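You operate a simulated robot arm through the tools that you are given. There is no shell and no other tool. Be economical: measure what you need, move in short steps, check, and stop when the job is done.

The job below is to be done with a simulated robot arm. You get a single attempt, and the scene is never put back.

Task
Take the oil pot on the bare end of the counter and put it away on the shelf of the tin bay.

It is judged by the outcome, as a careful person would: the job done as asked, and still so three seconds after it is handed in. It fails if anything else is knocked over, pushed out of place, dropped, spilled or broken.

Robot
A 6-joint arm with a two-finger parallel gripper, fixed in place. Base frame: the origin is at the foot of the arm, x ahead of it, y to its left, z up; the work surface is at about z = 0.95. Readings come in m, degrees, newtons and seconds.
With the tool pointing down near the work surface it reaches from about 0.22 to 0.62 m from the base axis. Its first joint turns from -66.0 to 66.0 degrees. Payload 2.7 kg.
The tool frame sits at the grasp point between the pads (the TCP): z along the fingers, y along the line on which they close. The tips reach 0.023 m beyond it. The gripper opens to 0.094 m. The fingers are 0.038 m wide and 0.01 m thick; the gripper's body (0.054 by 0.096 m) begins 0.039 m behind the TCP.
Orientation is told as [roll, pitch, yaw] about the base's x, y, z axes, in that order, counted from this pose: with the fingers straight down and closing along the base's y, the tool's x points along the base's -x, its y along +y and its z along -z.

Tools
- The arm moves only by the tool nudge_tool. Its argument "deltas" is a list of rows, each a list of 7 numbers: the turn, a rotation vector about the base's x, y, z in units of 45 degrees (1.0 is 45 degrees), then the shift along the base's x, y, z in units of 150 mm (1.0 is 150 mm), then the closure in counts, from 0 (fully open) to 255 (shut). In form: [[rx, ry, rz, x, y, z, jaw], ...]. A call has 1 to 20 rows; each row is the pose to reach, as a shift and turn from the pose commanded when the call began. A call with a number of a shift or a turn outside -1 to 1 is refused whole. Rows are played at 5 a second. More than 0.05 m and 8.6 degrees between two rows, or a gripper value outside its range, and nothing of the call is played. Where a pose cannot be reached the arm comes as near as it can. A force on the tool above 40 N (or 10 N above the force at the start of the call, whichever is more), or a blocked arm, ends the call early, and 0.2 s more pass. The fingers move at their own pace (about 0.045 m/s each) and stop on an object; they squeeze with about 36 N. The grip force told is the motor's: it shows also when the fingers shut on nothing. Time passes only in rows, and 0.2 s behind the last, so rows that repeat a pose let the fingers close. The reply holds the time, the measured pose of the TCP, the force on the tool along the base axes, the opening and the grip force, in the units named above and with some noise.
- Cameras (640 x 400 px; columns grow to the right, rows downward): "scene" is fixed at [0.0637, -0.4359, 1.4146]; the picture's right is [0.86, -0.51, 0.00], its down [-0.27, -0.45, -0.85] and it looks along [0.43, 0.73, -0.53] (base axes); focal length 268 px, centre (320, 200). "wrist" rides on the gripper at [-0.039, 0, -0.044] in the tool frame; the picture's right is [0.00, -1.00, 0.00], its down [0.97, 0.00, -0.24] and it looks along [0.24, 0.00, 0.97] (tool axes); focal length 218 px, centre (320, 200). There is no depth. A picture from a camera that has moved, and an enlarged one, comes with that camera's place and axes in the base frame and with its lens. The place of the scene camera against the robot may be out by one fixed shift of up to 0.018 m in any direction.
- camera(camera): a new picture of that camera. It takes no simulated time.
- inspect(camera, box): a new picture of the part [left, top, right, bottom] of that camera's present view, enlarged. It takes no simulated time.
- hand_in(): hands the job in; it is judged then, once.

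Go step by step. Nothing tells you positions but the pictures and the camera data: compare them with the known pose of the tool, close in by small moves and look again before you grip or let go. The budget is 90 turns and 46 pictures, counting those below and the enlarged ones. Unless the task says otherwise, let go and move clear before handing in, and close with one line.

The tools are called as name(argument=value, ...) on one line, values as JSON. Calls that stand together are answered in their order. nudge_tool: Moves the arm, as the interface text tells. Its arguments: {"type":"object","properties":{"deltas":{"type":"array"}},"required":["deltas"]} The other tools are called the same way: camera (camera) takes a picture; inspect (camera, box) takes an enlarged picture of a part of a camera's view; hand_in () hands the job in.

At the start:

```text
time_s: 0.0
tool_pos: [0.3605, 0.2361, 1.2393]
tool_rot: [0.0, -0.1, 0.0]
wrist_force: [-0.4, 0.1, 0.6]
opening: 0.0938
finger_force: 0.0
```

scene: 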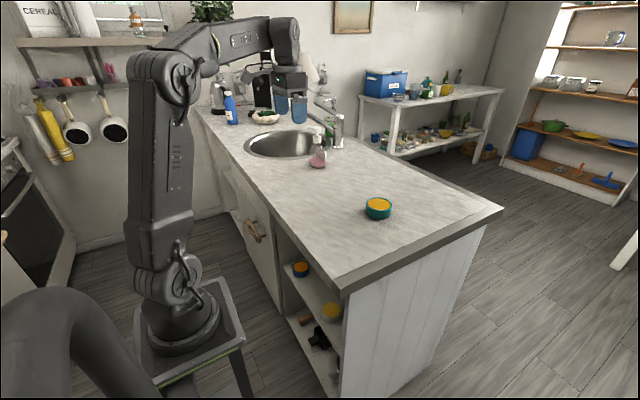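
wrist: 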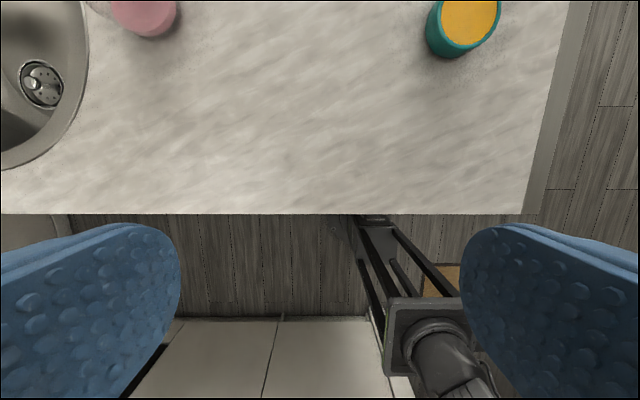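

I see a teal pot with yellow oil on the bare end of the counter, and an open bay under the counter with tins on it. I'll enlarge both before moving.

inspect(camera="scene", box=[240, 180, 440, 400])

inspect(camera="scene", box=[270, 240, 370, 390])

```text
1.82 times, centred on (340, 290) of scene
camera zoom: at [0.0637, -0.4359, 1.4146], right [0.86, -0.51, 0.0], down [-0.27, -0.45, -0.85], along [0.43, 0.73, -0.53], focal length 488 px, centre (284, 36)
```

zoom: 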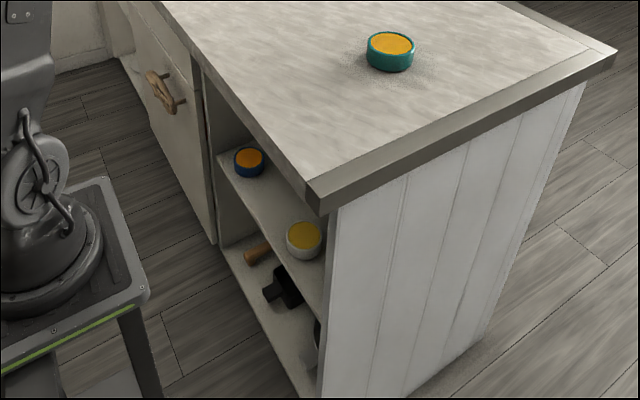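

```text
2.67 times, centred on (320, 315) of scene
camera zoom: at [0.0637, -0.4359, 1.4146], right [0.86, -0.51, 0.0], down [-0.27, -0.45, -0.85], along [0.43, 0.73, -0.53], focal length 716 px, centre (320, -107)
```

zoom: 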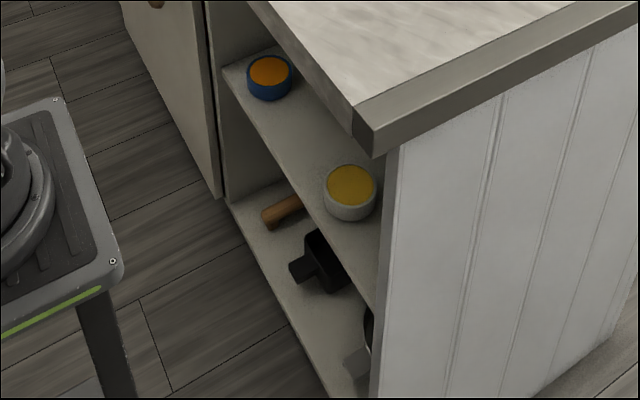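

The pot is at about (0.545, 0.057) on the counter, roughly 77 mm wide and 30–40 mm tall. The bay opens towards the robot, with its shelf at z≈0.65 and a gap between the two tins at y≈0.095. The pot has to be held upright by a tilted gripper, so I'll tilt 45° and do a dry run of the reach with the gripper empty.

nudge_tool(deltas=[[0, -0.125, 0, -0.05, -0.12, 0, 0], [0, -0.25, 0, -0.1, -0.24, 0, 0], [0, -0.375, 0, -0.15, -0.36, 0, 0], [0, -0.5, 0, -0.2, -0.48, 0, 0], [0, -0.625, 0, -0.25, -0.6, 0, 0], [0, -0.75, 0, -0.35, -0.72, 0, 0], [0, -0.875, 0, -0.45, -0.84, 0, 0], [0, -1, 0, -0.55, -0.94, 0, 0], [0, -1, 0, -0.65, -0.94, 0, 0], [0, -1, 0, -0.73, -0.94, 0, 0], [0, -1, 0, -0.73, -0.94, 0, 0]])

```text
time_s: 2.4
tool_pos: [0.2535, 0.0948, 1.239]
tool_rot: [-0.1, -44.9, 0.1]
wrist_force: [0.4, 1.1, 0.4]
opening: 0.0939
finger_force: 0.0
```

The tilted pose is reachable. I'll pull back to x≈0.235 and lower in front of the counter, then look.

nudge_tool(deltas=[[0, 0, 0, -0.12, 0, -0.1, 0], [0, 0, 0, -0.12, 0, -0.35, 0], [0, 0, 0, -0.12, 0, -0.6, 0], [0, 0, 0, -0.12, 0, -0.8, 0], [0, 0, 0, -0.12, 0, -1, 0], [0, 0, 0, -0.12, 0, -1, 0]])

camera(camera="scene")

camera(camera="wrist")

```text
time_s: 3.8
tool_pos: [0.2619, 0.1076, 1.1393]
tool_rot: [-0.1, -45.0, 0.0]
wrist_force: [0.2, 0.6, 0.4]
opening: 0.0941
finger_force: 0.0
out of reach, approached as far as the arm can: row 3, 4, 5, 6
```

```text
41 pictures are left
```

scene: 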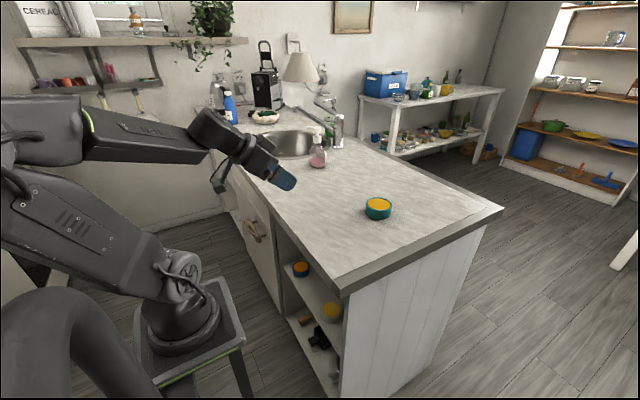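

```text
40 pictures are left
camera wrist: at [0.2585, 0.1083, 1.1978], right [0.0, -1.0, 0.0], down [-0.86, 0.0, -0.52], along [0.52, 0.0, -0.86], focal length 218 px, centre (320, 200)
```

wrist: 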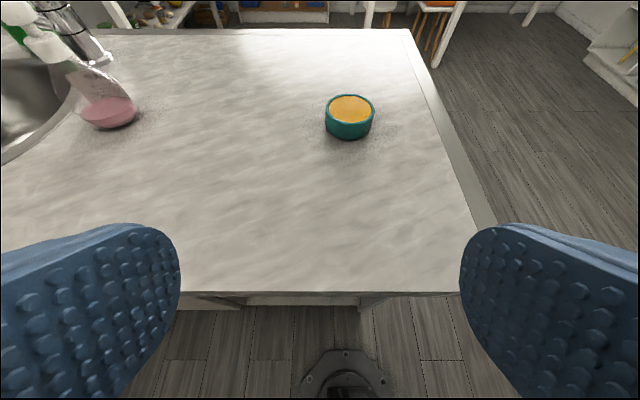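

The 45° pose hits the arm's inner reach limit close to the base, so a straight descent won't work. I need the arm's proportions to plan a sideways route, so I'll enlarge it.

inspect(camera="scene", box=[0, 80, 320, 360])

```text
1.43 times, centred on (160, 220) of scene
camera zoom: at [0.0637, -0.4359, 1.4146], right [0.86, -0.51, 0.0], down [-0.27, -0.45, -0.85], along [0.43, 0.73, -0.53], focal length 383 px, centre (549, 171)
```

zoom: 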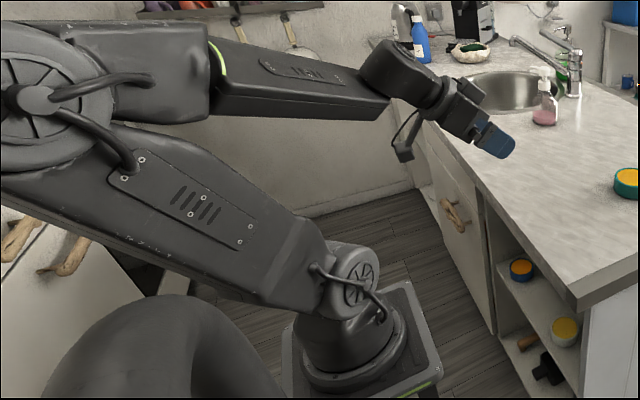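

The wrist bend sits about 0.2 m behind the TCP, the shoulder is at z≈1.04, and the pedestal ends near x≈0.09. I plan to descend with the arm swung left and the tool pointing towards -y, then yaw back towards the bay once low. I'll start by easing up and tilting to about 35° below horizontal.

nudge_tool(deltas=[[0, 0, 0, 0.2, 0, 0.3, 0], [0, -0.11, 0, 0.4, 0, 0.6, 0], [0, -0.22, 0, 0.6, 0, 0.8, 0], [0, -0.22, 0, 0.6, 0, 0.8, 0]])

```text
refused: row 1 steps farther than a row can; nothing moved
```

The first row was just over the step limit, so I'll use smaller steps.

nudge_tool(deltas=[[0, 0, 0, 0.1, 0, 0.2, 0], [0, 0, 0, 0.25, 0, 0.4, 0], [0, -0.11, 0, 0.4, 0, 0.6, 0], [0, -0.22, 0, 0.6, 0, 0.75, 0], [0, -0.22, 0, 0.6, 0, 0.75, 0]])

```text
time_s: 5.0
tool_pos: [0.3503, 0.1128, 1.25]
tool_rot: [-0.2, -55.0, 0.2]
wrist_force: [0.2, -0.2, -0.5]
opening: 0.094
finger_force: 0.0
```

That worked, and shifts count from the achieved pose. Next I'll yaw -45° while shifting so the wrist swings to the left.

nudge_tool(deltas=[[0, 0, -0.167, -0.07, 0.01, 0, 0], [0, 0, -0.333, -0.14, 0.02, 0, 0], [0, 0, -0.5, -0.21, 0.035, 0, 0], [0, 0, -0.667, -0.28, 0.05, 0, 0], [0, 0, -0.833, -0.36, 0.06, 0, 0], [0, 0, -1, -0.43, 0.07, 0, 0], [0, 0, -1, -0.43, 0.07, 0, 0]])

nudge_tool(deltas=[[0, 0, -0.167, -0.15, -0.04, 0, 0], [0, 0, -0.333, -0.3, -0.08, 0, 0], [0, 0, -0.5, -0.45, -0.13, 0, 0], [0, 0, -0.667, -0.6, -0.18, 0, 0], [0, 0, -0.667, -0.6, -0.18, 0, 0]])

```text
time_s: 6.6
tool_pos: [0.285, 0.1238, 1.2505]
tool_rot: [-0.1, -55.0, -45.0]
wrist_force: [0.0, -0.4, -0.2]
opening: 0.0941
finger_force: 0.2
```

```text
time_s: 7.8
tool_pos: [0.2007, 0.0963, 1.2389]
tool_rot: [-0.1, -54.8, -75.0]
wrist_force: [0.2, -0.2, 0.3]
opening: 0.0938
finger_force: 0.0
out of reach, approached as far as the arm can: row 4, 5
```

It stopped just short, probably at a joint limit. I'll look.

camera(camera="scene")

```text
38 pictures are left
```

scene: 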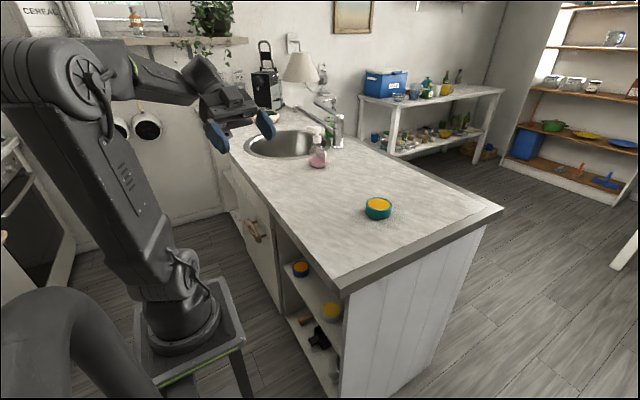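

The wrist is near its bend limit while high, which should ease as the forearm steepens. I'll go down in small steps.

nudge_tool(deltas=[[0, 0, 0, 0, 0, -0.2, 0], [0, 0, 0, 0, 0, -0.4, 0], [0, 0, 0, 0, 0, -0.6, 0], [0, 0, 0, 0, 0, -0.8, 0], [0, 0, 0, 0, 0, -1, 0], [0, 0, 0, 0, 0, -1, 0]])

```text
time_s: 9.2
tool_pos: [0.2001, 0.0973, 1.0907]
tool_rot: [-0.1, -54.8, -74.9]
wrist_force: [0.6, 0.3, -0.6]
opening: 0.0942
finger_force: 0.1
```

nudge_tool(deltas=[[0, 0, 0, 0, 0, -0.2, 0], [0, 0, 0, 0, 0, -0.4, 0], [0, 0, 0, 0, 0, -0.6, 0], [0, 0, 0, 0, 0, -0.8, 0], [0, 0, 0, 0, 0, -1, 0], [0, 0, 0, 0, 0, -1, 0]])

camera(camera="scene")

```text
time_s: 10.6
tool_pos: [0.2027, 0.0929, 0.9395]
tool_rot: [-0.1, -54.9, -74.9]
wrist_force: [0.2, -0.4, -0.4]
opening: 0.0939
finger_force: 0.0
```

```text
37 pictures are left
```

scene: 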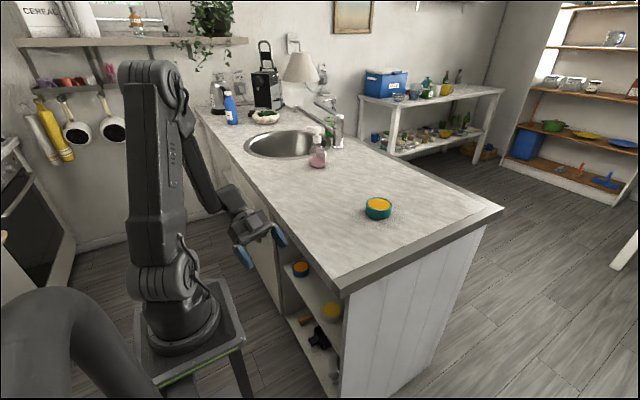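

The descent works and is clear of the counter. I'll continue down.

nudge_tool(deltas=[[0, 0, 0, 0, 0, -0.2, 0], [0, 0, 0, 0, 0, -0.4, 0], [0, 0, 0, 0, 0, -0.6, 0], [0, 0, 0, 0, 0, -0.8, 0], [0, 0, 0, 0, 0, -1, 0], [0, 0, 0, 0, 0, -1, 0]])

nudge_tool(deltas=[[0, 0, 0, 0, 0, -0.2, 0], [0, 0, 0, 0, 0, -0.4, 0], [0, 0, 0, 0, 0, -0.4, 0]])

camera(camera="scene")

```text
time_s: 12.0
tool_pos: [0.2367, 0.141, 0.8405]
tool_rot: [-4.1, -54.5, -71.9]
wrist_force: [0.3, -0.5, -0.8]
opening: 0.0941
finger_force: 0.0
out of reach, approached as far as the arm can: row 1, 2, 3, 4, 5, 6
```

```text
time_s: 12.8
tool_pos: [0.2558, 0.1688, 0.7977]
tool_rot: [-3.0, -54.7, -72.8]
wrist_force: [0.0, -1.1, -0.3]
opening: 0.094
finger_force: 0.0
out of reach, approached as far as the arm can: row 1, 2, 3
```

```text
36 pictures are left
```

scene: 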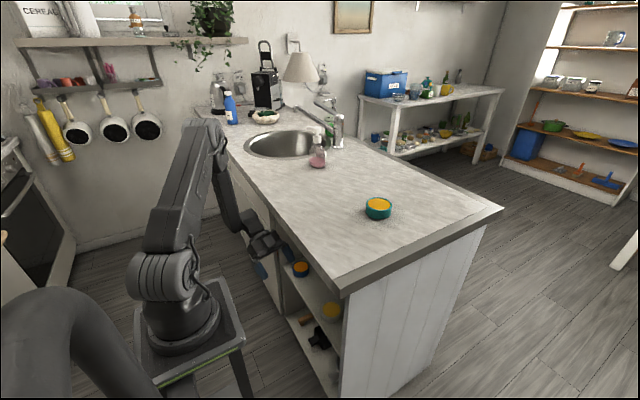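

Descending past z≈0.84 pushes the arm outward at this yaw, which suggests a joint limit. I'll yaw back part way and see whether that frees it.

nudge_tool(deltas=[[0, 0, 0.15, -0.05, -0.03, 0, 0], [0, 0, 0.3, -0.1, -0.06, 0, 0], [0, 0, 0.45, -0.15, -0.1, 0, 0], [0, 0, 0.6, -0.2, -0.15, 0, 0], [0, 0, 0.6, -0.2, -0.15, 0, 0]])

```text
time_s: 14.0
tool_pos: [0.2683, 0.1999, 0.8484]
tool_rot: [-0.9, -54.8, -47.1]
wrist_force: [-0.3, -0.4, -0.1]
opening: 0.094
finger_force: 0.0
out of reach, approached as far as the arm can: row 1, 2, 3, 4, 5
```

Still constrained, and the solver moved the tool up and outward. I'll check the arm's posture.

inspect(camera="scene", box=[80, 80, 360, 380])

camera(camera="wrist")

```text
1.33 times, centred on (220, 230) of scene
camera zoom: at [0.0637, -0.4359, 1.4146], right [0.86, -0.51, 0.0], down [-0.27, -0.45, -0.85], along [0.43, 0.73, -0.53], focal length 358 px, centre (453, 160)
```

zoom: 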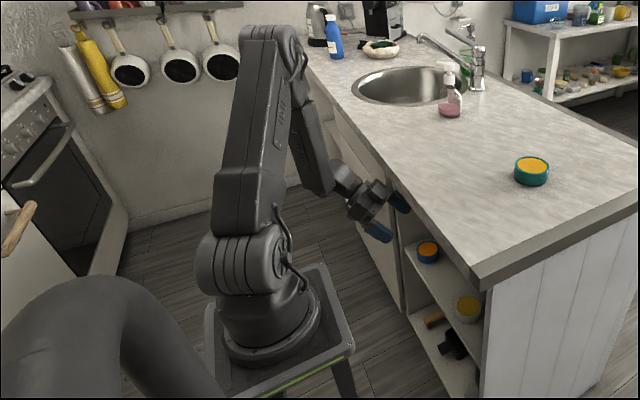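

```text
34 pictures are left
camera wrist: at [0.2599, 0.2114, 0.9053], right [-0.74, -0.67, 0.01], down [-0.51, 0.56, -0.65], along [0.43, -0.49, -0.76], focal length 218 px, centre (320, 200)
```

wrist: 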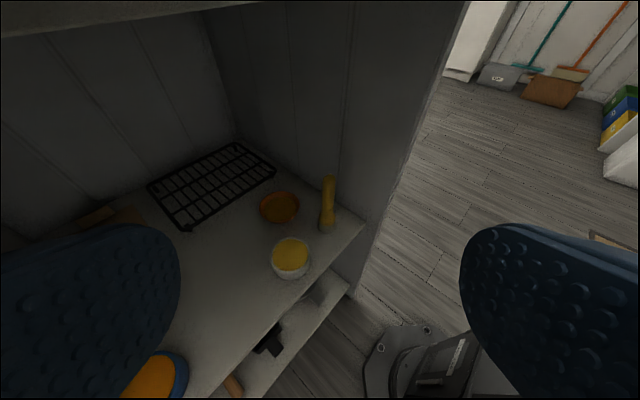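

The wrist view shows the shelf is lower than I assumed. Triangulating the tins between both cameras puts it at z≈0.48 with its front at x≈0.377. The white tin is at (0.43, 0.10) and the blue tin at (0.43, 0.35), so the free spot is near (0.43, 0.22). I'll continue the dry run down and outward.

nudge_tool(deltas=[[0, 0, 0, 0.05, 0.03, -0.15, 0], [0, 0, 0, 0.12, 0.06, -0.35, 0], [0, 0, 0, 0.2, 0.08, -0.55, 0], [0, 0, 0, 0.27, 0.1, -0.75, 0], [0, 0, 0, 0.33, 0.1, -0.95, 0], [0, 0, 0, 0.33, 0.1, -0.95, 0]])

```text
time_s: 15.4
tool_pos: [0.333, 0.2375, 0.717]
tool_rot: [-1.2, -54.8, -47.2]
wrist_force: [-0.5, 0.0, 0.0]
opening: 0.0939
finger_force: 0.2
out of reach, approached as far as the arm can: row 1, 2, 3, 4, 5, 6
```

Nearly tracking. I'll continue towards the free spot, down and forward.

nudge_tool(deltas=[[0, 0, 0, 0.0, 0, -0.2, 0], [0, 0, 0.1, 0.05, 0, -0.4, 0], [0, 0, 0.2, 0.1, 0, -0.6, 0], [0, 0, 0.3, 0.2, 0, -0.8, 0], [0, 0, 0.3, 0.2, 0, -0.8, 0]])

camera(camera="scene")

camera(camera="wrist")

```text
time_s: 16.6
tool_pos: [0.3777, 0.2552, 0.5922]
tool_rot: [-0.6, -54.9, -34.0]
wrist_force: [0.3, 0.1, 0.0]
opening: 0.0938
finger_force: 0.1
out of reach, approached as far as the arm can: row 1, 2, 3, 4, 5
```

```text
33 pictures are left
```

scene: 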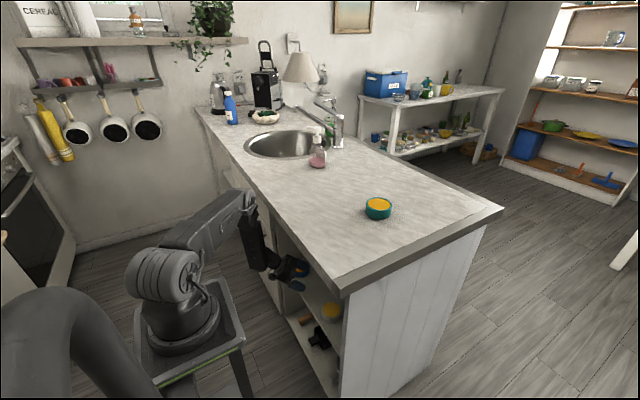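

```text
32 pictures are left
camera wrist: at [0.3674, 0.2632, 0.6499], right [-0.57, -0.82, 0.01], down [-0.62, 0.42, -0.66], along [0.54, -0.38, -0.75], focal length 218 px, centre (320, 200)
```

wrist: 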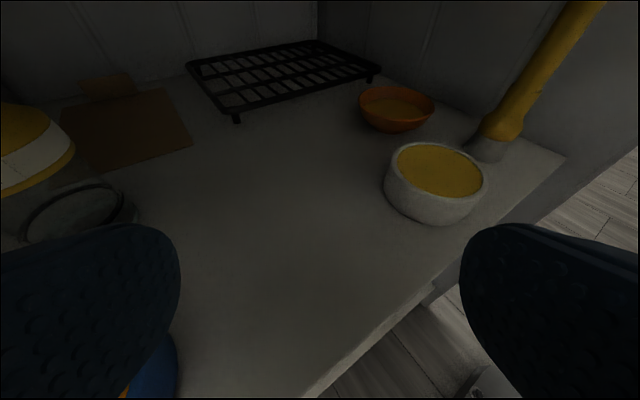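

The free spot between the tins is large and the shelf is clear there. I'll move the empty gripper over the target to confirm reach.

nudge_tool(deltas=[[0, 0, 0.08, 0.1, -0.05, -0.08, 0], [0, 0, 0.16, 0.2, -0.12, -0.18, 0], [0, 0, 0.24, 0.3, -0.18, -0.28, 0], [0, 0, 0.24, 0.36, -0.22, -0.36, 0], [0, 0, 0.24, 0.36, -0.22, -0.36, 0]])

camera(camera="wrist")

inspect(camera="scene", box=[120, 150, 380, 350])

```text
time_s: 17.8
tool_pos: [0.4314, 0.2233, 0.5388]
tool_rot: [-0.7, -54.9, -23.2]
wrist_force: [-0.7, 0.5, 0.4]
opening: 0.0941
finger_force: 0.1
out of reach, approached as far as the arm can: row 1, 2, 3
```

```text
31 pictures are left
camera wrist: at [0.4185, 0.2292, 0.5955], right [-0.4, -0.92, 0.01], down [-0.69, 0.3, -0.66], along [0.6, -0.27, -0.75], focal length 218 px, centre (320, 200)
```

wrist: 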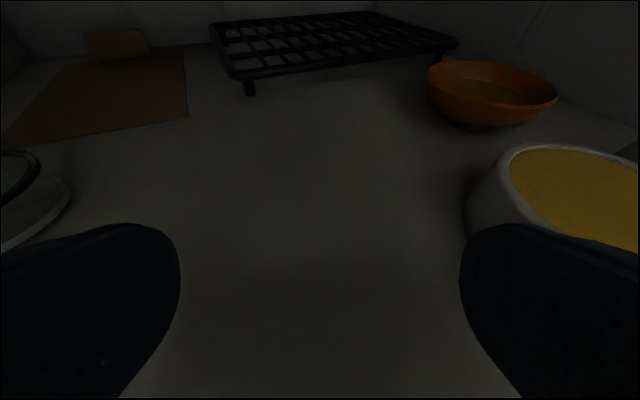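

```text
2.00 times, centred on (250, 250) of scene
camera zoom: at [0.0637, -0.4359, 1.4146], right [0.86, -0.51, 0.0], down [-0.27, -0.45, -0.85], along [0.43, 0.73, -0.53], focal length 537 px, centre (460, 100)
```

zoom: 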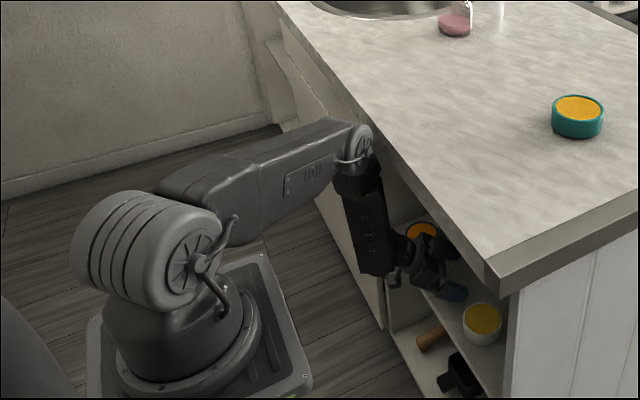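

The target is reachable. My shelf height is still uncertain at 0.48–0.51, so I'll feel for it gently with the empty fingertips.

nudge_tool(deltas=[[0, 0, 0, 0, 0, -0.02, 0], [0, 0, 0, 0, 0, -0.04, 0], [0, 0, 0, 0, 0, -0.05, 0]])

nudge_tool(deltas=[[0, 0, 0, 0, 0, -0.02, 0], [0, 0, 0, 0, 0, -0.04, 0], [0, 0, 0, 0, 0, -0.05, 0]])

```text
time_s: 18.6
tool_pos: [0.4298, 0.2213, 0.5318]
tool_rot: [-0.4, -54.9, -23.5]
wrist_force: [0.8, 0.3, 0.5]
opening: 0.0941
finger_force: 0.1
```

```text
time_s: 19.2
tool_pos: [0.4286, 0.2225, 0.5294]
tool_rot: [-0.1, -55.4, -23.5]
wrist_force: [-7.8, -0.8, 10.5]
opening: 0.0917
finger_force: 0.1
stopped in row 3: the force on the tool passed its limit (the readings are from after the stop); the commanded pose is now the measured one
```

The tips touched at TCP z≈0.529, so the shelf is at about z=0.50. I'll retrace the path out, then go for the pot.

nudge_tool(deltas=[[0, 0, 0, 0, 0, 0.08, 0], [0, 0, -0.08, -0.08, 0.05, 0.2, 0], [0, 0, -0.16, -0.2, 0.14, 0.32, 0], [0, 0, -0.24, -0.34, 0.22, 0.42, 0], [0, 0, -0.32, -0.4, 0.18, 0.64, 0], [0, 0, -0.4, -0.5, 0.14, 0.84, 0], [0, 0, -0.5, -0.58, 0.1, 1.0, 0], [0, 0, -0.5, -0.6, 0.1, 1.0, 0]])

```text
time_s: 21.0
tool_pos: [0.3459, 0.2457, 0.6804]
tool_rot: [-0.6, -55.3, -45.8]
wrist_force: [0.0, -0.1, 0.6]
opening: 0.0939
finger_force: 0.1
out of reach, approached as far as the arm can: row 2, 3, 5, 6, 7, 8
```

nudge_tool(deltas=[[0, 0, -0.12, -0.12, -0.1, 0.16, 0], [0, 0, -0.24, -0.24, -0.2, 0.32, 0], [0, 0, -0.36, -0.36, -0.3, 0.48, 0], [0, 0, -0.48, -0.48, -0.4, 0.64, 0], [0, 0, -0.6, -0.6, -0.51, 0.8, 0], [0, 0, -0.6, -0.6, -0.51, 0.8, 0]])

nudge_tool(deltas=[[0, 0, 0, -0.12, -0.18, 0.22, 0], [0, 0, 0, -0.24, -0.35, 0.44, 0], [0, 0, 0, -0.34, -0.5, 0.66, 0], [0, 0, 0, -0.36, -0.52, 0.88, 0], [0, 0, 0, -0.36, -0.52, 0.95, 0], [0, 0, 0, -0.36, -0.52, 0.95, 0]])

```text
time_s: 22.4
tool_pos: [0.2655, 0.1767, 0.8049]
tool_rot: [-1.0, -55.4, -72.5]
wrist_force: [0.0, 0.4, -0.7]
opening: 0.0936
finger_force: 0.1
out of reach, approached as far as the arm can: row 1, 2, 3, 4, 5, 6
```

```text
time_s: 23.8
tool_pos: [0.2119, 0.1012, 0.9496]
tool_rot: [-0.1, -55.4, -73.2]
wrist_force: [0.2, -0.5, 1.1]
opening: 0.0937
finger_force: 0.1
out of reach, approached as far as the arm can: row 1, 2
```

Back above the counter edge. Now up, then yaw back towards +x.

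nudge_tool(deltas=[[0, 0, 0, 0, 0, 0.3, 0], [0, 0, 0, 0, 0, 0.6, 0], [0, 0, 0, 0, 0, 0.9, 0], [0, 0, 0.15, 0.1, 0, 1.0, 0], [0, 0, 0.3, 0.3, 0, 1.0, 0], [0, 0, 0.45, 0.5, 0.02, 1.0, 0], [0, 0, 0.6, 0.65, 0.04, 1.0, 0], [0, 0, 0.75, 0.8, 0.04, 1.0, 0], [0, 0, 0.9, 0.95, 0.04, 1.0, 0], [0, 0, 0.9, 0.95, 0.04, 1.0, 0]])

nudge_tool(deltas=[[0, 0, 0.15, 0.15, -0.05, 0, 0], [0, 0, 0.3, 0.3, -0.12, -0.05, 0], [0, 0, 0.45, 0.45, -0.18, -0.1, 0], [0, 0, 0.6, 0.55, -0.25, -0.15, 0], [0, 0, 0.71, 0.6, -0.3, -0.15, 0], [0, 0, 0.71, 0.6, -0.3, -0.15, 0]])

camera(camera="wrist")

```text
time_s: 26.0
tool_pos: [0.3544, 0.1086, 1.0993]
tool_rot: [-0.1, -55.1, -32.5]
wrist_force: [-0.6, -0.1, 0.7]
opening: 0.094
finger_force: 0.1
```

```text
time_s: 27.4
tool_pos: [0.4424, 0.061, 1.0762]
tool_rot: [0.0, -55.2, -0.8]
wrist_force: [0.9, -0.2, 0.2]
opening: 0.0942
finger_force: 0.0
```

```text
29 pictures are left
camera wrist: at [0.4304, 0.0617, 1.1329], right [-0.01, -1.0, 0.0], down [-0.75, 0.01, -0.66], along [0.66, -0.01, -0.75], focal length 218 px, centre (320, 200)
```

wrist: 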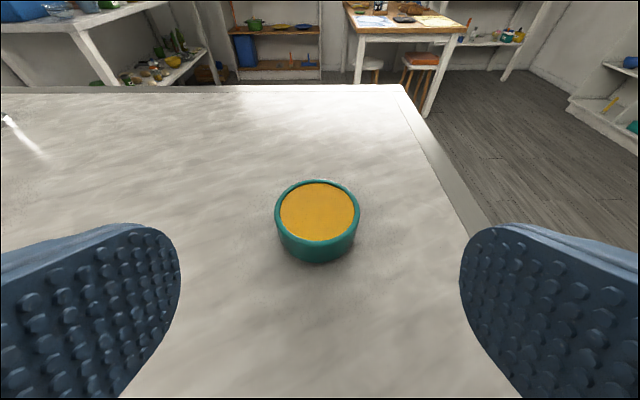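

The pot centre is at about (0.549, 0.062), rim at z≈0.986, about 73 mm wide. I'll move over it with the fingers straddling and check.

nudge_tool(deltas=[[0, 0, 0.018, 0.2, 0.007, 0, 0], [0, 0, 0.018, 0.4, 0.007, -0.05, 0], [0, 0, 0.018, 0.6, 0.007, -0.15, 0], [0, 0, 0.018, 0.69, 0.007, -0.25, 0], [0, 0, 0.018, 0.69, 0.007, -0.3, 0], [0, 0, 0.018, 0.69, 0.007, -0.3, 0]])

camera(camera="wrist")

inspect(camera="scene", box=[300, 140, 440, 240])

```text
time_s: 28.8
tool_pos: [0.5569, 0.0588, 1.0418]
tool_rot: [-2.7, -53.8, 0.4]
wrist_force: [0.8, 0.1, 0.6]
opening: 0.0939
finger_force: 0.1
out of reach, approached as far as the arm can: row 5, 6
```

```text
28 pictures are left
camera wrist: at [0.5444, 0.0613, 1.0991], right [-0.03, -1.0, 0.03], down [-0.77, 0.01, -0.64], along [0.64, -0.04, -0.77], focal length 218 px, centre (320, 200)
```

wrist: 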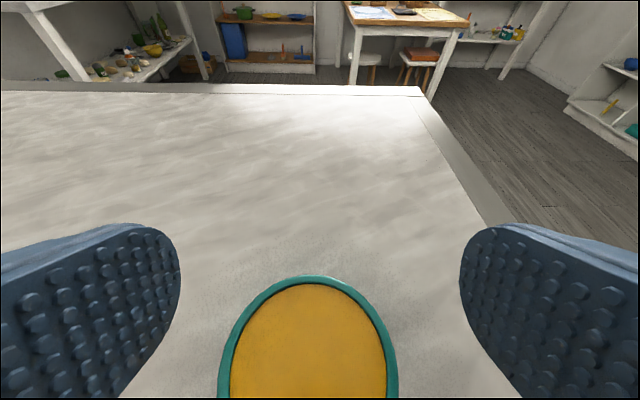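

```text
4.00 times, centred on (370, 190) of scene
camera zoom: at [0.0637, -0.4359, 1.4146], right [0.86, -0.51, 0.0], down [-0.27, -0.45, -0.85], along [0.43, 0.73, -0.53], focal length 1073 px, centre (120, 240)
```

zoom: 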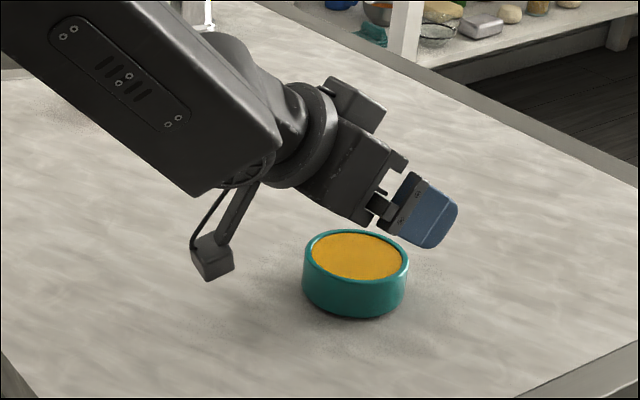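

At α≈35° facing straight ahead the wrist is near its straight singularity and can't go lower. Approaching with the tool yawed to about -45°, the same as on the way down, avoids that. I'll raise slightly and yaw about the pot.

nudge_tool(deltas=[[0, 0, 0, 0, 0, 0.15, 0], [0, 0, -0.167, -0.02, 0.01, 0.2, 0], [0, 0, -0.333, -0.03, 0.02, 0.2, 0], [0, 0, -0.5, -0.05, 0.03, 0.2, 0], [0, 0, -0.667, -0.06, 0.03, 0.2, 0], [0, 0, -0.833, -0.066, 0.035, 0.2, 0], [0, 0, -1, -0.066, 0.035, 0.2, 0], [0, 0, -1, -0.066, 0.035, 0.2, 0]])

```text
time_s: 30.6
tool_pos: [0.5368, 0.0685, 1.0617]
tool_rot: [-0.2, -55.3, -45.0]
wrist_force: [-0.6, 0.7, -0.1]
opening: 0.0942
finger_force: 0.0
```

camera(camera="wrist")

inspect(camera="scene", box=[260, 100, 460, 240])

```text
26 pictures are left
camera wrist: at [0.5282, 0.0787, 1.1191], right [-0.71, -0.71, 0.0], down [-0.53, 0.53, -0.66], along [0.47, -0.47, -0.75], focal length 218 px, centre (320, 200)
```

wrist: 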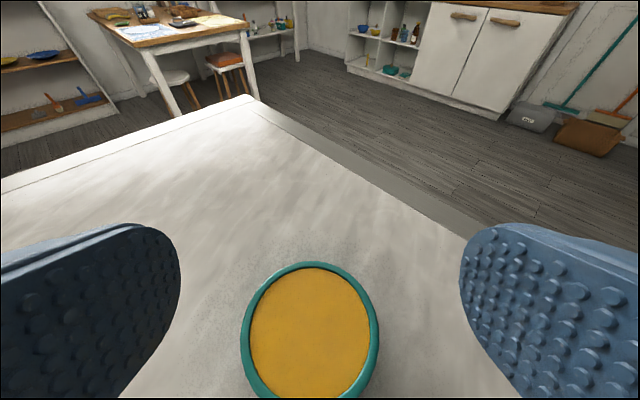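

```text
2.86 times, centred on (360, 170) of scene
camera zoom: at [0.0637, -0.4359, 1.4146], right [0.86, -0.51, 0.0], down [-0.27, -0.45, -0.85], along [0.43, 0.73, -0.53], focal length 767 px, centre (206, 286)
```

zoom: 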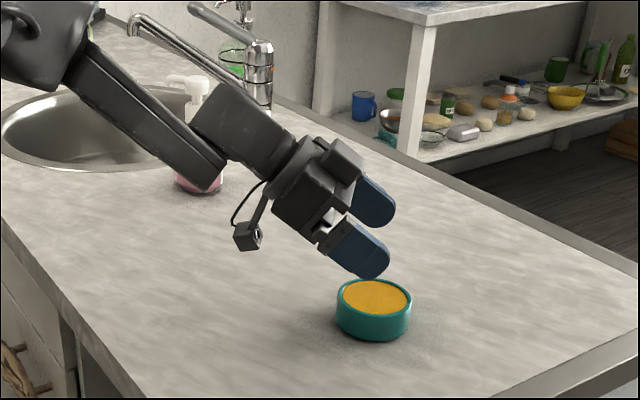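

The pot is centred at about (0.549, 0.064). I'll align and descend around it to just above the counter.

nudge_tool(deltas=[[0, 0, 0, 0.067, -0.017, 0, 0], [0, 0, 0, 0.067, -0.017, -0.12, 0], [0, 0, 0, 0.067, -0.017, -0.24, 0], [0, 0, 0, 0.067, -0.017, -0.36, 0], [0, 0, 0, 0.067, -0.017, -0.48, 0], [0, 0, 0, 0.067, -0.017, -0.48, 0]])

camera(camera="wrist")

inspect(camera="scene", box=[300, 140, 440, 240])

```text
time_s: 31.9
tool_pos: [0.5511, 0.0664, 1.0007]
tool_rot: [0.7, -55.8, -45.1]
wrist_force: [0.1, 0.6, 3.8]
opening: 0.094
finger_force: 0.1
stopped in row 6: the force on the tool passed its limit (the readings are from after the stop); the commanded pose is now the measured one
```

```text
24 pictures are left
camera wrist: at [0.541, 0.0774, 1.0593], right [-0.7, -0.71, -0.01], down [-0.53, 0.53, -0.67], along [0.48, -0.47, -0.74], focal length 218 px, centre (320, 200)
```

wrist: 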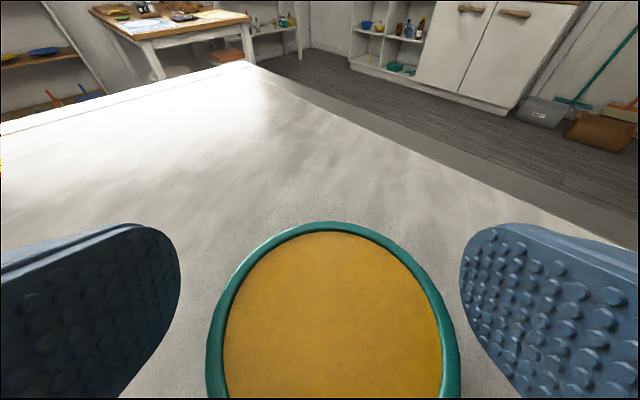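

```text
4.00 times, centred on (370, 190) of scene
camera zoom: at [0.0636, -0.4359, 1.4146], right [0.86, -0.51, 0.0], down [-0.27, -0.45, -0.85], along [0.43, 0.73, -0.53], focal length 1073 px, centre (120, 240)
```

zoom: 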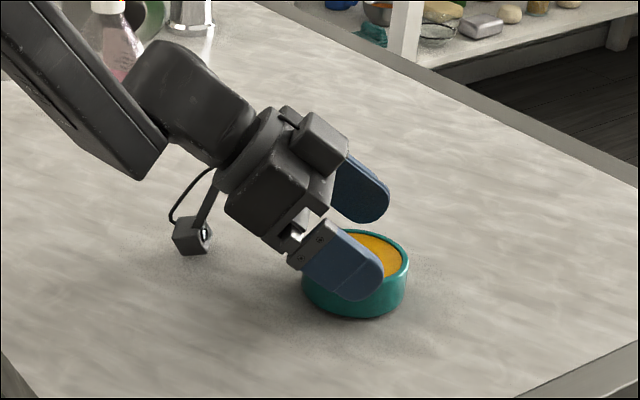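

The descent stopped at TCP z≈1.001. The box hanging under the gripper appears to be touching the counter, and the pot looks undisturbed. I'll raise, steepen the tilt to about 42° so the box clears, and re-centre by 2 mm.

nudge_tool(deltas=[[0, 0, 0, 0, 0, 0.1, 0], [0.06, 0.06, 0, -0.015, -0.015, 0.12, 0], [0.1225, 0.1225, 0, -0.015, -0.015, 0.12, 0], [0.1225, 0.1225, 0, -0.015, -0.015, 0.05, 0], [0.1225, 0.1225, 0, -0.015, -0.015, 0, 0], [0.1225, 0.1225, 0, -0.015, -0.015, -0.04, 0], [0.1225, 0.1225, 0, -0.015, -0.015, -0.04, 0]])

```text
time_s: 33.5
tool_pos: [0.5486, 0.0648, 0.9936]
tool_rot: [0.5, -47.9, -45.0]
wrist_force: [0.8, 0.5, 0.4]
opening: 0.094
finger_force: 0.1
```

nudge_tool(deltas=[[0, 0, 0, 0, 0, -0.02, 0], [0, 0, 0, 0, 0, -0.04, 0], [0, 0, 0, 0, 0, -0.04, 0]])

inspect(camera="scene", box=[300, 140, 440, 240])

camera(camera="wrist")

```text
time_s: 34.2
tool_pos: [0.5486, 0.0655, 0.9877]
tool_rot: [0.5, -47.9, -45.0]
wrist_force: [0.3, -0.2, -0.1]
opening: 0.0939
finger_force: 0.0
```

```text
4.00 times, centred on (370, 190) of scene
camera zoom: at [0.0637, -0.4359, 1.4146], right [0.86, -0.51, 0.0], down [-0.27, -0.45, -0.85], along [0.43, 0.73, -0.53], focal length 1073 px, centre (120, 240)
```

zoom: 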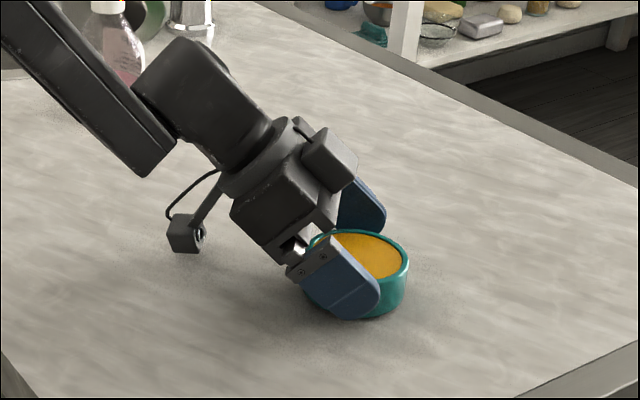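

```text
21 pictures are left
camera wrist: at [0.5438, 0.0697, 1.0471], right [-0.7, -0.71, -0.01], down [-0.59, 0.58, -0.56], along [0.4, -0.39, -0.83], focal length 218 px, centre (320, 200)
```

wrist: 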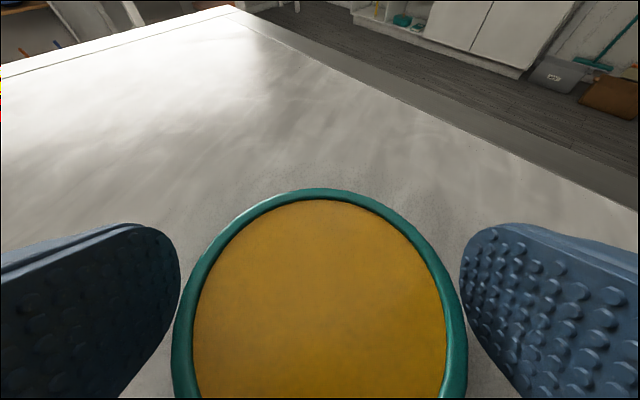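

The fingers straddle the pot evenly with no contact. I'll close now.

nudge_tool(deltas=[[0, 0, 0, 0, 0, 0, 255], [0, 0, 0, 0, 0, 0, 255], [0, 0, 0, 0, 0, 0, 255], [0, 0, 0, 0, 0, 0, 255], [0, 0, 0, 0, 0, 0, 255]])

```text
time_s: 35.5
tool_pos: [0.5482, 0.0657, 0.9884]
tool_rot: [0.4, -47.8, -45.0]
wrist_force: [0.1, 0.8, -0.2]
opening: 0.0735
finger_force: 36.4
```

Gripped at 73.5 mm. I'll lift gently and check that it stays level.

nudge_tool(deltas=[[0, 0, 0, 0, 0, 0.03, 255], [0, 0, 0, 0, 0, 0.08, 255], [0, 0, 0, 0, 0, 0.15, 255], [0, 0, 0, 0, 0, 0.22, 255], [0, 0, 0, 0, 0, 0.27, 255], [0, 0, 0, 0, 0, 0.3, 255], [0, 0, 0, 0, 0, 0.3, 255]])

inspect(camera="scene", box=[300, 120, 440, 220])

```text
time_s: 37.0
tool_pos: [0.5489, 0.0649, 1.0332]
tool_rot: [0.5, -47.9, -45.1]
wrist_force: [0.7, 0.4, -1.7]
opening: 0.0735
finger_force: 35.9
```

```text
4.00 times, centred on (370, 170) of scene
camera zoom: at [0.0637, -0.4359, 1.4146], right [0.86, -0.51, 0.0], down [-0.27, -0.45, -0.85], along [0.43, 0.73, -0.53], focal length 1073 px, centre (120, 320)
```

zoom: 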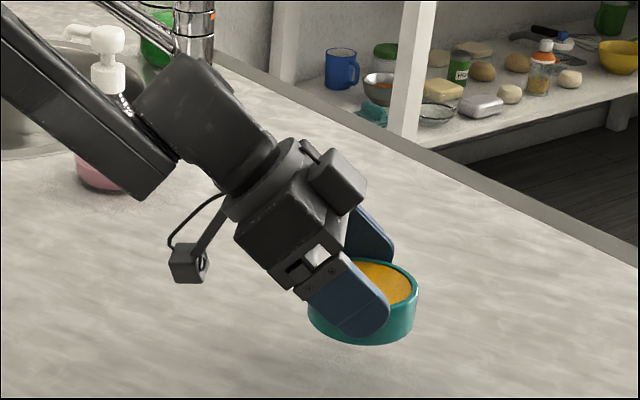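

Level and secure. I'll carry it slowly, first up and back towards the arm.

nudge_tool(deltas=[[0, 0, 0, -0.02, 0.0, 0.05, 255], [0, 0, 0, -0.08, 0.02, 0.12, 255], [0, 0, 0, -0.16, 0.04, 0.2, 255], [0, 0, 0, -0.26, 0.06, 0.28, 255], [0, 0, 0, -0.36, 0.08, 0.36, 255], [0, 0, 0, -0.46, 0.1, 0.42, 255], [0, 0, 0, -0.56, 0.12, 0.48, 255], [0, 0, 0, -0.66, 0.14, 0.52, 255], [0, 0, 0, -0.76, 0.16, 0.55, 255], [0, 0, 0, -0.85, 0.18, 0.57, 255], [0, 0, 0, -0.92, 0.2, 0.58, 255], [0, 0, 0, -0.97, 0.22, 0.58, 255], [0, 0, 0, -0.99, 0.22, 0.58, 255]])

```text
time_s: 39.9
tool_pos: [0.4007, 0.0971, 1.1209]
tool_rot: [0.4, -47.8, -45.0]
wrist_force: [0.4, -0.1, -0.6]
opening: 0.0734
finger_force: 35.7
```

nudge_tool(deltas=[[0, 0, -0.01, -0.03, 0.01, 0, 255], [0, 0, -0.03, -0.09, 0.02, 0, 255], [0, 0, -0.06, -0.17, 0.03, 0, 255], [0, 0, -0.09, -0.27, 0.04, 0, 255], [0, 0, -0.12, -0.37, 0.05, 0, 255], [0, 0, -0.15, -0.47, 0.06, 0, 255], [0, 0, -0.17, -0.57, 0.08, 0, 255], [0, 0, -0.19, -0.67, 0.1, 0, 255], [0, 0, -0.21, -0.76, 0.11, 0, 255], [0, 0, -0.22, -0.83, 0.12, 0, 255], [0, 0, -0.22, -0.88, 0.12, 0, 255], [0, 0, -0.22, -0.9, 0.12, 0, 255]])

```text
time_s: 42.5
tool_pos: [0.2658, 0.1152, 1.1205]
tool_rot: [0.5, -47.8, -55.0]
wrist_force: [0.6, -0.6, -2.1]
opening: 0.0733
finger_force: 35.5
```

nudge_tool(deltas=[[0, 0, -0.03, -0.02, -0.01, 0, 255], [0, 0, -0.08, -0.06, -0.02, 0, 255], [0, 0, -0.14, -0.12, -0.03, 0, 255], [0, 0, -0.21, -0.18, -0.05, 0, 255], [0, 0, -0.28, -0.24, -0.06, 0, 255], [0, 0, -0.34, -0.3, -0.08, 0, 255], [0, 0, -0.4, -0.36, -0.09, 0, 255], [0, 0, -0.43, -0.39, -0.1, 0, 255], [0, 0, -0.444, -0.405, -0.1, 0, 255], [0, 0, -0.444, -0.405, -0.1, 0, 255]])

camera(camera="scene")

```text
time_s: 44.6
tool_pos: [0.2031, 0.0991, 1.1219]
tool_rot: [0.4, -47.9, -75.0]
wrist_force: [-0.6, -0.5, -2.3]
opening: 0.0733
finger_force: 36.2
```

```text
19 pictures are left
```

scene: 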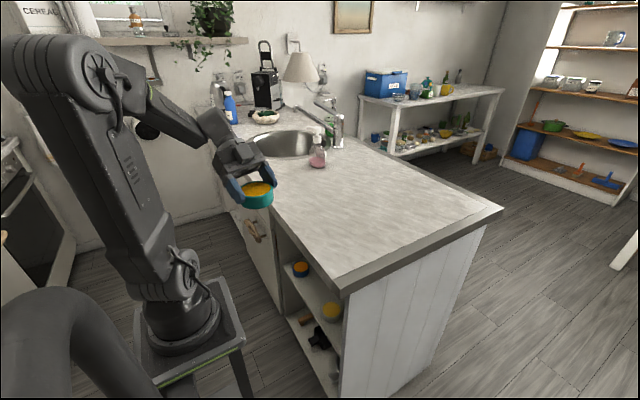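

All level. I'll descend in front of the counter with waypoints kept slightly outside the arm's limit so the tilt isn't disturbed.

nudge_tool(deltas=[[0, 0, 0, 0, 0, -0.04, 255], [0, 0, 0, 0, 0.01, -0.12, 255], [0, 0, 0, 0, 0.02, -0.22, 255], [0, 0, 0, 0, 0.03, -0.34, 255], [0, 0, 0, 0, 0.04, -0.46, 255], [0, 0, 0, 0, 0.05, -0.58, 255], [0, 0, 0, 0, 0.06, -0.7, 255], [0, 0, 0, 0, 0.07, -0.81, 255], [0, 0, 0, 0, 0.08, -0.9, 255], [0, 0, 0, 0, 0.09, -0.96, 255], [0, 0, 0, 0, 0.1, -1, 255], [0, 0, 0, 0, 0.1, -1, 255]])

```text
time_s: 47.2
tool_pos: [0.2061, 0.1153, 0.9703]
tool_rot: [0.4, -48.0, -74.9]
wrist_force: [-0.7, 0.0, -1.8]
opening: 0.0733
finger_force: 36.0
```

nudge_tool(deltas=[[0, 0, 0, 0, 0.01, -0.04, 255], [0, 0, 0, 0, 0.03, -0.12, 255], [0, 0, 0, 0, 0.05, -0.22, 255], [0, 0, 0, 0.01, 0.08, -0.32, 255], [0, 0, 0, 0.03, 0.11, -0.42, 255], [0, 0, 0, 0.06, 0.16, -0.52, 255], [0, 0, 0, 0.09, 0.21, -0.62, 255], [0, 0, 0, 0.12, 0.26, -0.72, 255], [0, 0, 0, 0.14, 0.3, -0.82, 255], [0, 0, 0, 0.16, 0.33, -0.9, 255], [0, 0, 0, 0.173, 0.35, -0.96, 255], [0, 0, 0, 0.173, 0.35, -0.96, 255]])

camera(camera="scene")

```text
time_s: 49.9
tool_pos: [0.2344, 0.1707, 0.832]
tool_rot: [-0.3, -47.8, -74.4]
wrist_force: [0.1, 0.3, -1.8]
opening: 0.0733
finger_force: 36.2
out of reach, approached as far as the arm can: row 10, 11, 12
```

```text
18 pictures are left
```

scene: 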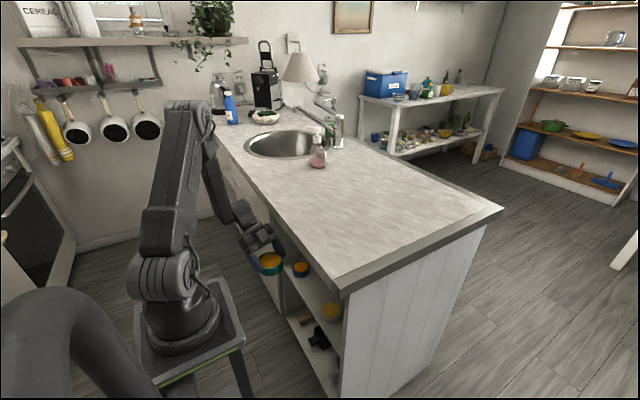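

nudge_tool(deltas=[[0, 0, 0, 0.04, 0.05, -0.02, 255], [0, 0, 0.03, 0.1, 0.12, -0.09, 255], [0, 0, 0.06, 0.17, 0.2, -0.19, 255], [0, 0, 0.1, 0.24, 0.28, -0.3, 255], [0, 0, 0.17, 0.31, 0.34, -0.4, 255], [0, 0, 0.24, 0.38, 0.4, -0.5, 255], [0, 0, 0.31, 0.45, 0.46, -0.6, 255], [0, 0, 0.38, 0.52, 0.52, -0.7, 255], [0, 0, 0.44, 0.58, 0.57, -0.8, 255], [0, 0, 0.48, 0.62, 0.6, -0.87, 255], [0, 0, 0.5, 0.637, 0.61, -0.907, 255], [0, 0, 0.5, 0.637, 0.61, -0.907, 255]])

camera(camera="wrist")

```text
time_s: 52.5
tool_pos: [0.3278, 0.263, 0.6954]
tool_rot: [0.5, -47.9, -52.4]
wrist_force: [-0.4, -0.3, -2.0]
opening: 0.0732
finger_force: 36.3
```

```text
17 pictures are left
camera wrist: at [0.3232, 0.2687, 0.7542], right [-0.79, -0.62, -0.01], down [-0.51, 0.66, -0.56], along [0.35, -0.44, -0.83], focal length 218 px, centre (320, 200)
```

wrist: 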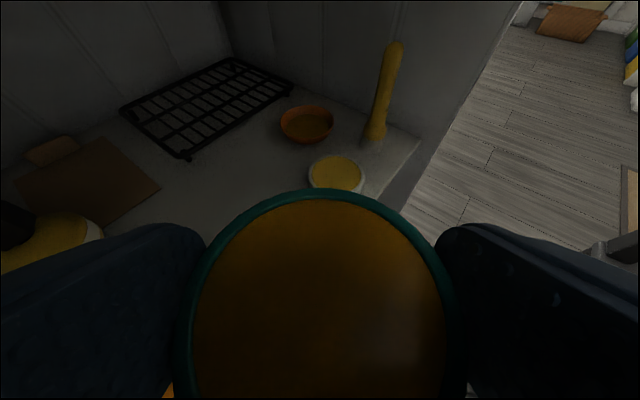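

Tracking exactly and level. Next, into the bay to a hover over the free spot.

nudge_tool(deltas=[[0, 0, 0.03, 0.03, 0, -0.05, 255], [0, 0, 0.09, 0.09, 0, -0.15, 255], [0, 0, 0.16, 0.16, 0, -0.27, 255], [0, 0, 0.23, 0.22, 0, -0.38, 255], [0, 0, 0.29, 0.28, 0, -0.48, 255], [0, 0, 0.35, 0.34, -0.02, -0.56, 255], [0, 0, 0.41, 0.41, -0.06, -0.64, 255], [0, 0, 0.47, 0.48, -0.11, -0.71, 255], [0, 0, 0.53, 0.55, -0.16, -0.78, 255], [0, 0, 0.58, 0.6, -0.2, -0.83, 255], [0, 0, 0.61, 0.63, -0.225, -0.867, 255], [0, 0, 0.61, 0.647, -0.233, -0.867, 255], [0, 0, 0.61, 0.647, -0.233, -0.867, 255]])

camera(camera="wrist")

inspect(camera="scene", box=[180, 180, 380, 350])

```text
time_s: 55.2
tool_pos: [0.416, 0.2481, 0.5633]
tool_rot: [-0.3, -48.0, -22.0]
wrist_force: [-0.6, -0.3, -1.6]
opening: 0.0733
finger_force: 36.1
out of reach, approached as far as the arm can: row 10, 11, 12, 13
```

```text
16 pictures are left
camera wrist: at [0.4087, 0.2512, 0.6219], right [-0.38, -0.93, 0.0], down [-0.77, 0.31, -0.56], along [0.52, -0.21, -0.83], focal length 218 px, centre (320, 200)
```

wrist: 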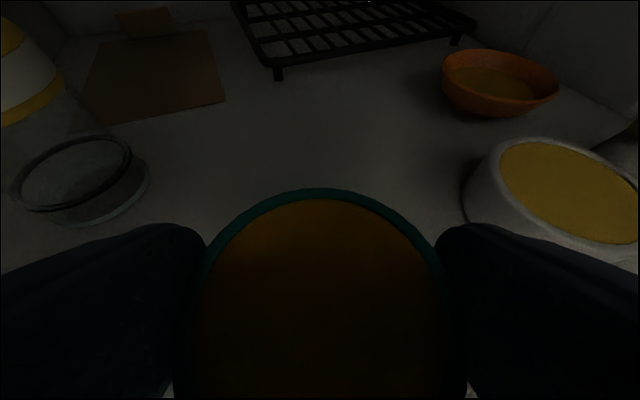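

```text
2.35 times, centred on (280, 265) of scene
camera zoom: at [0.0588, -0.4351, 1.4151], right [0.86, -0.51, 0.0], down [-0.26, -0.46, -0.85], along [0.43, 0.73, -0.53], focal length 631 px, centre (414, 47)
```

zoom: 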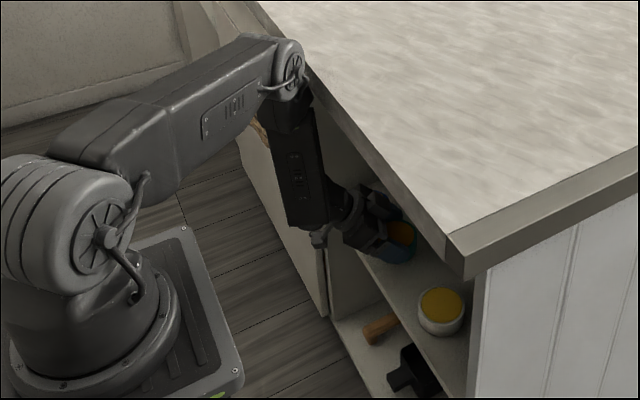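

The pot hovers in the bay near the target. The reported scene camera pose shifted slightly, so I'll take a full view before lowering.

camera(camera="scene")

nudge_tool(deltas=[[0, 0, 0, 0, 0, 0, 255], [0, 0, 0, 0, 0, 0, 255]])

```text
14 pictures are left
```

scene: 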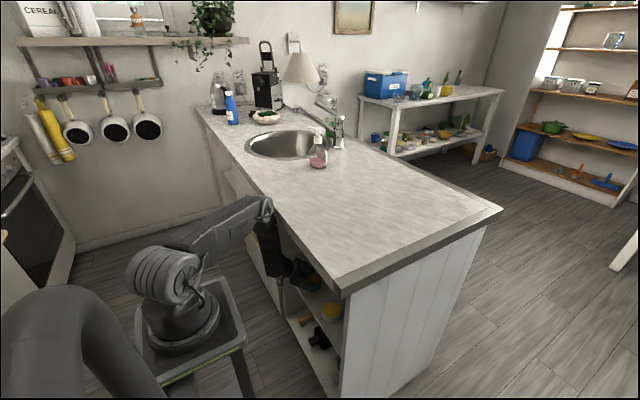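

```text
time_s: 55.9
tool_pos: [0.4145, 0.2487, 0.5618]
tool_rot: [-0.4, -47.9, -21.7]
wrist_force: [0.4, 0.5, -1.8]
opening: 0.0732
finger_force: 35.7
```

The scene is unchanged and nothing has been disturbed. I'll ease forward and down, to a few millimetres above the shelf and well inside its front edge.

nudge_tool(deltas=[[0, 0, -0.01, 0.02, -0.01, -0.03, 255], [0, 0, -0.03, 0.04, -0.02, -0.06, 255], [0, 0, -0.05, 0.07, -0.04, -0.09, 255], [0, 0, -0.07, 0.095, -0.06, -0.11, 255], [0, 0, -0.07, 0.1, -0.07, -0.115, 255], [0, 0, -0.07, 0.1, -0.07, -0.115, 255]])

camera(camera="wrist")

inspect(camera="scene", box=[230, 230, 350, 350])

```text
time_s: 57.2
tool_pos: [0.4312, 0.2392, 0.5481]
tool_rot: [0.4, -48.1, -25.6]
wrist_force: [-0.2, 0.4, -1.4]
opening: 0.0729
finger_force: 36.3
```

```text
13 pictures are left
camera wrist: at [0.4246, 0.2417, 0.6067], right [-0.43, -0.9, 0.0], down [-0.75, 0.36, -0.56], along [0.51, -0.24, -0.83], focal length 218 px, centre (320, 200)
```

wrist: 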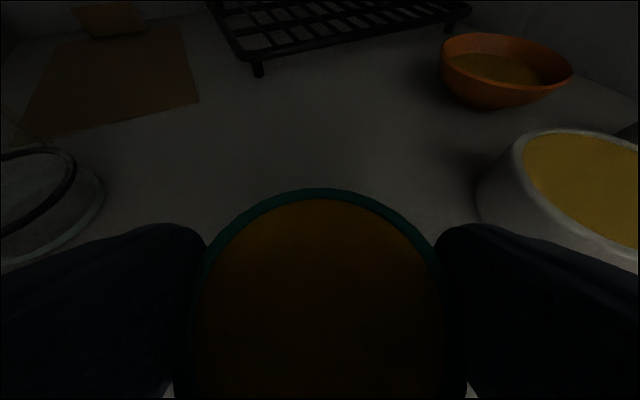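

```text
3.33 times, centred on (290, 290) of scene
camera zoom: at [0.0589, -0.4348, 1.4152], right [0.86, -0.51, 0.0], down [-0.26, -0.46, -0.85], along [0.43, 0.73, -0.53], focal length 894 px, centre (420, -100)
```

zoom: 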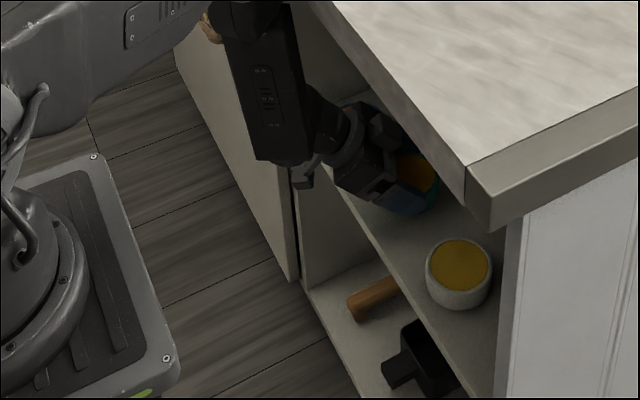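

Reached exactly. Now lowering in small steps until the pot rests.

nudge_tool(deltas=[[0, 0, 0, 0, 0, -0.013, 255], [0, 0, 0, 0, 0, -0.027, 255], [0, 0, 0, 0, 0, -0.04, 255], [0, 0, 0, 0, 0, -0.05, 255], [0, 0, 0, 0, 0, -0.05, 255]])

```text
time_s: 58.5
tool_pos: [0.4357, 0.2331, 0.5407]
tool_rot: [0.5, -48.2, -26.3]
wrist_force: [-0.6, 0.0, -1.4]
opening: 0.0732
finger_force: 36.1
```

nudge_tool(deltas=[[0, 0, 0, 0, 0, -0.01, 255], [0, 0, 0, 0, 0, -0.02, 255], [0, 0, 0, 0, 0, -0.02, 255]])

```text
time_s: 59.2
tool_pos: [0.4364, 0.2305, 0.5388]
tool_rot: [0.6, -48.2, -26.8]
wrist_force: [-3.9, 3.5, 9.6]
opening: 0.0735
finger_force: 36.4
```

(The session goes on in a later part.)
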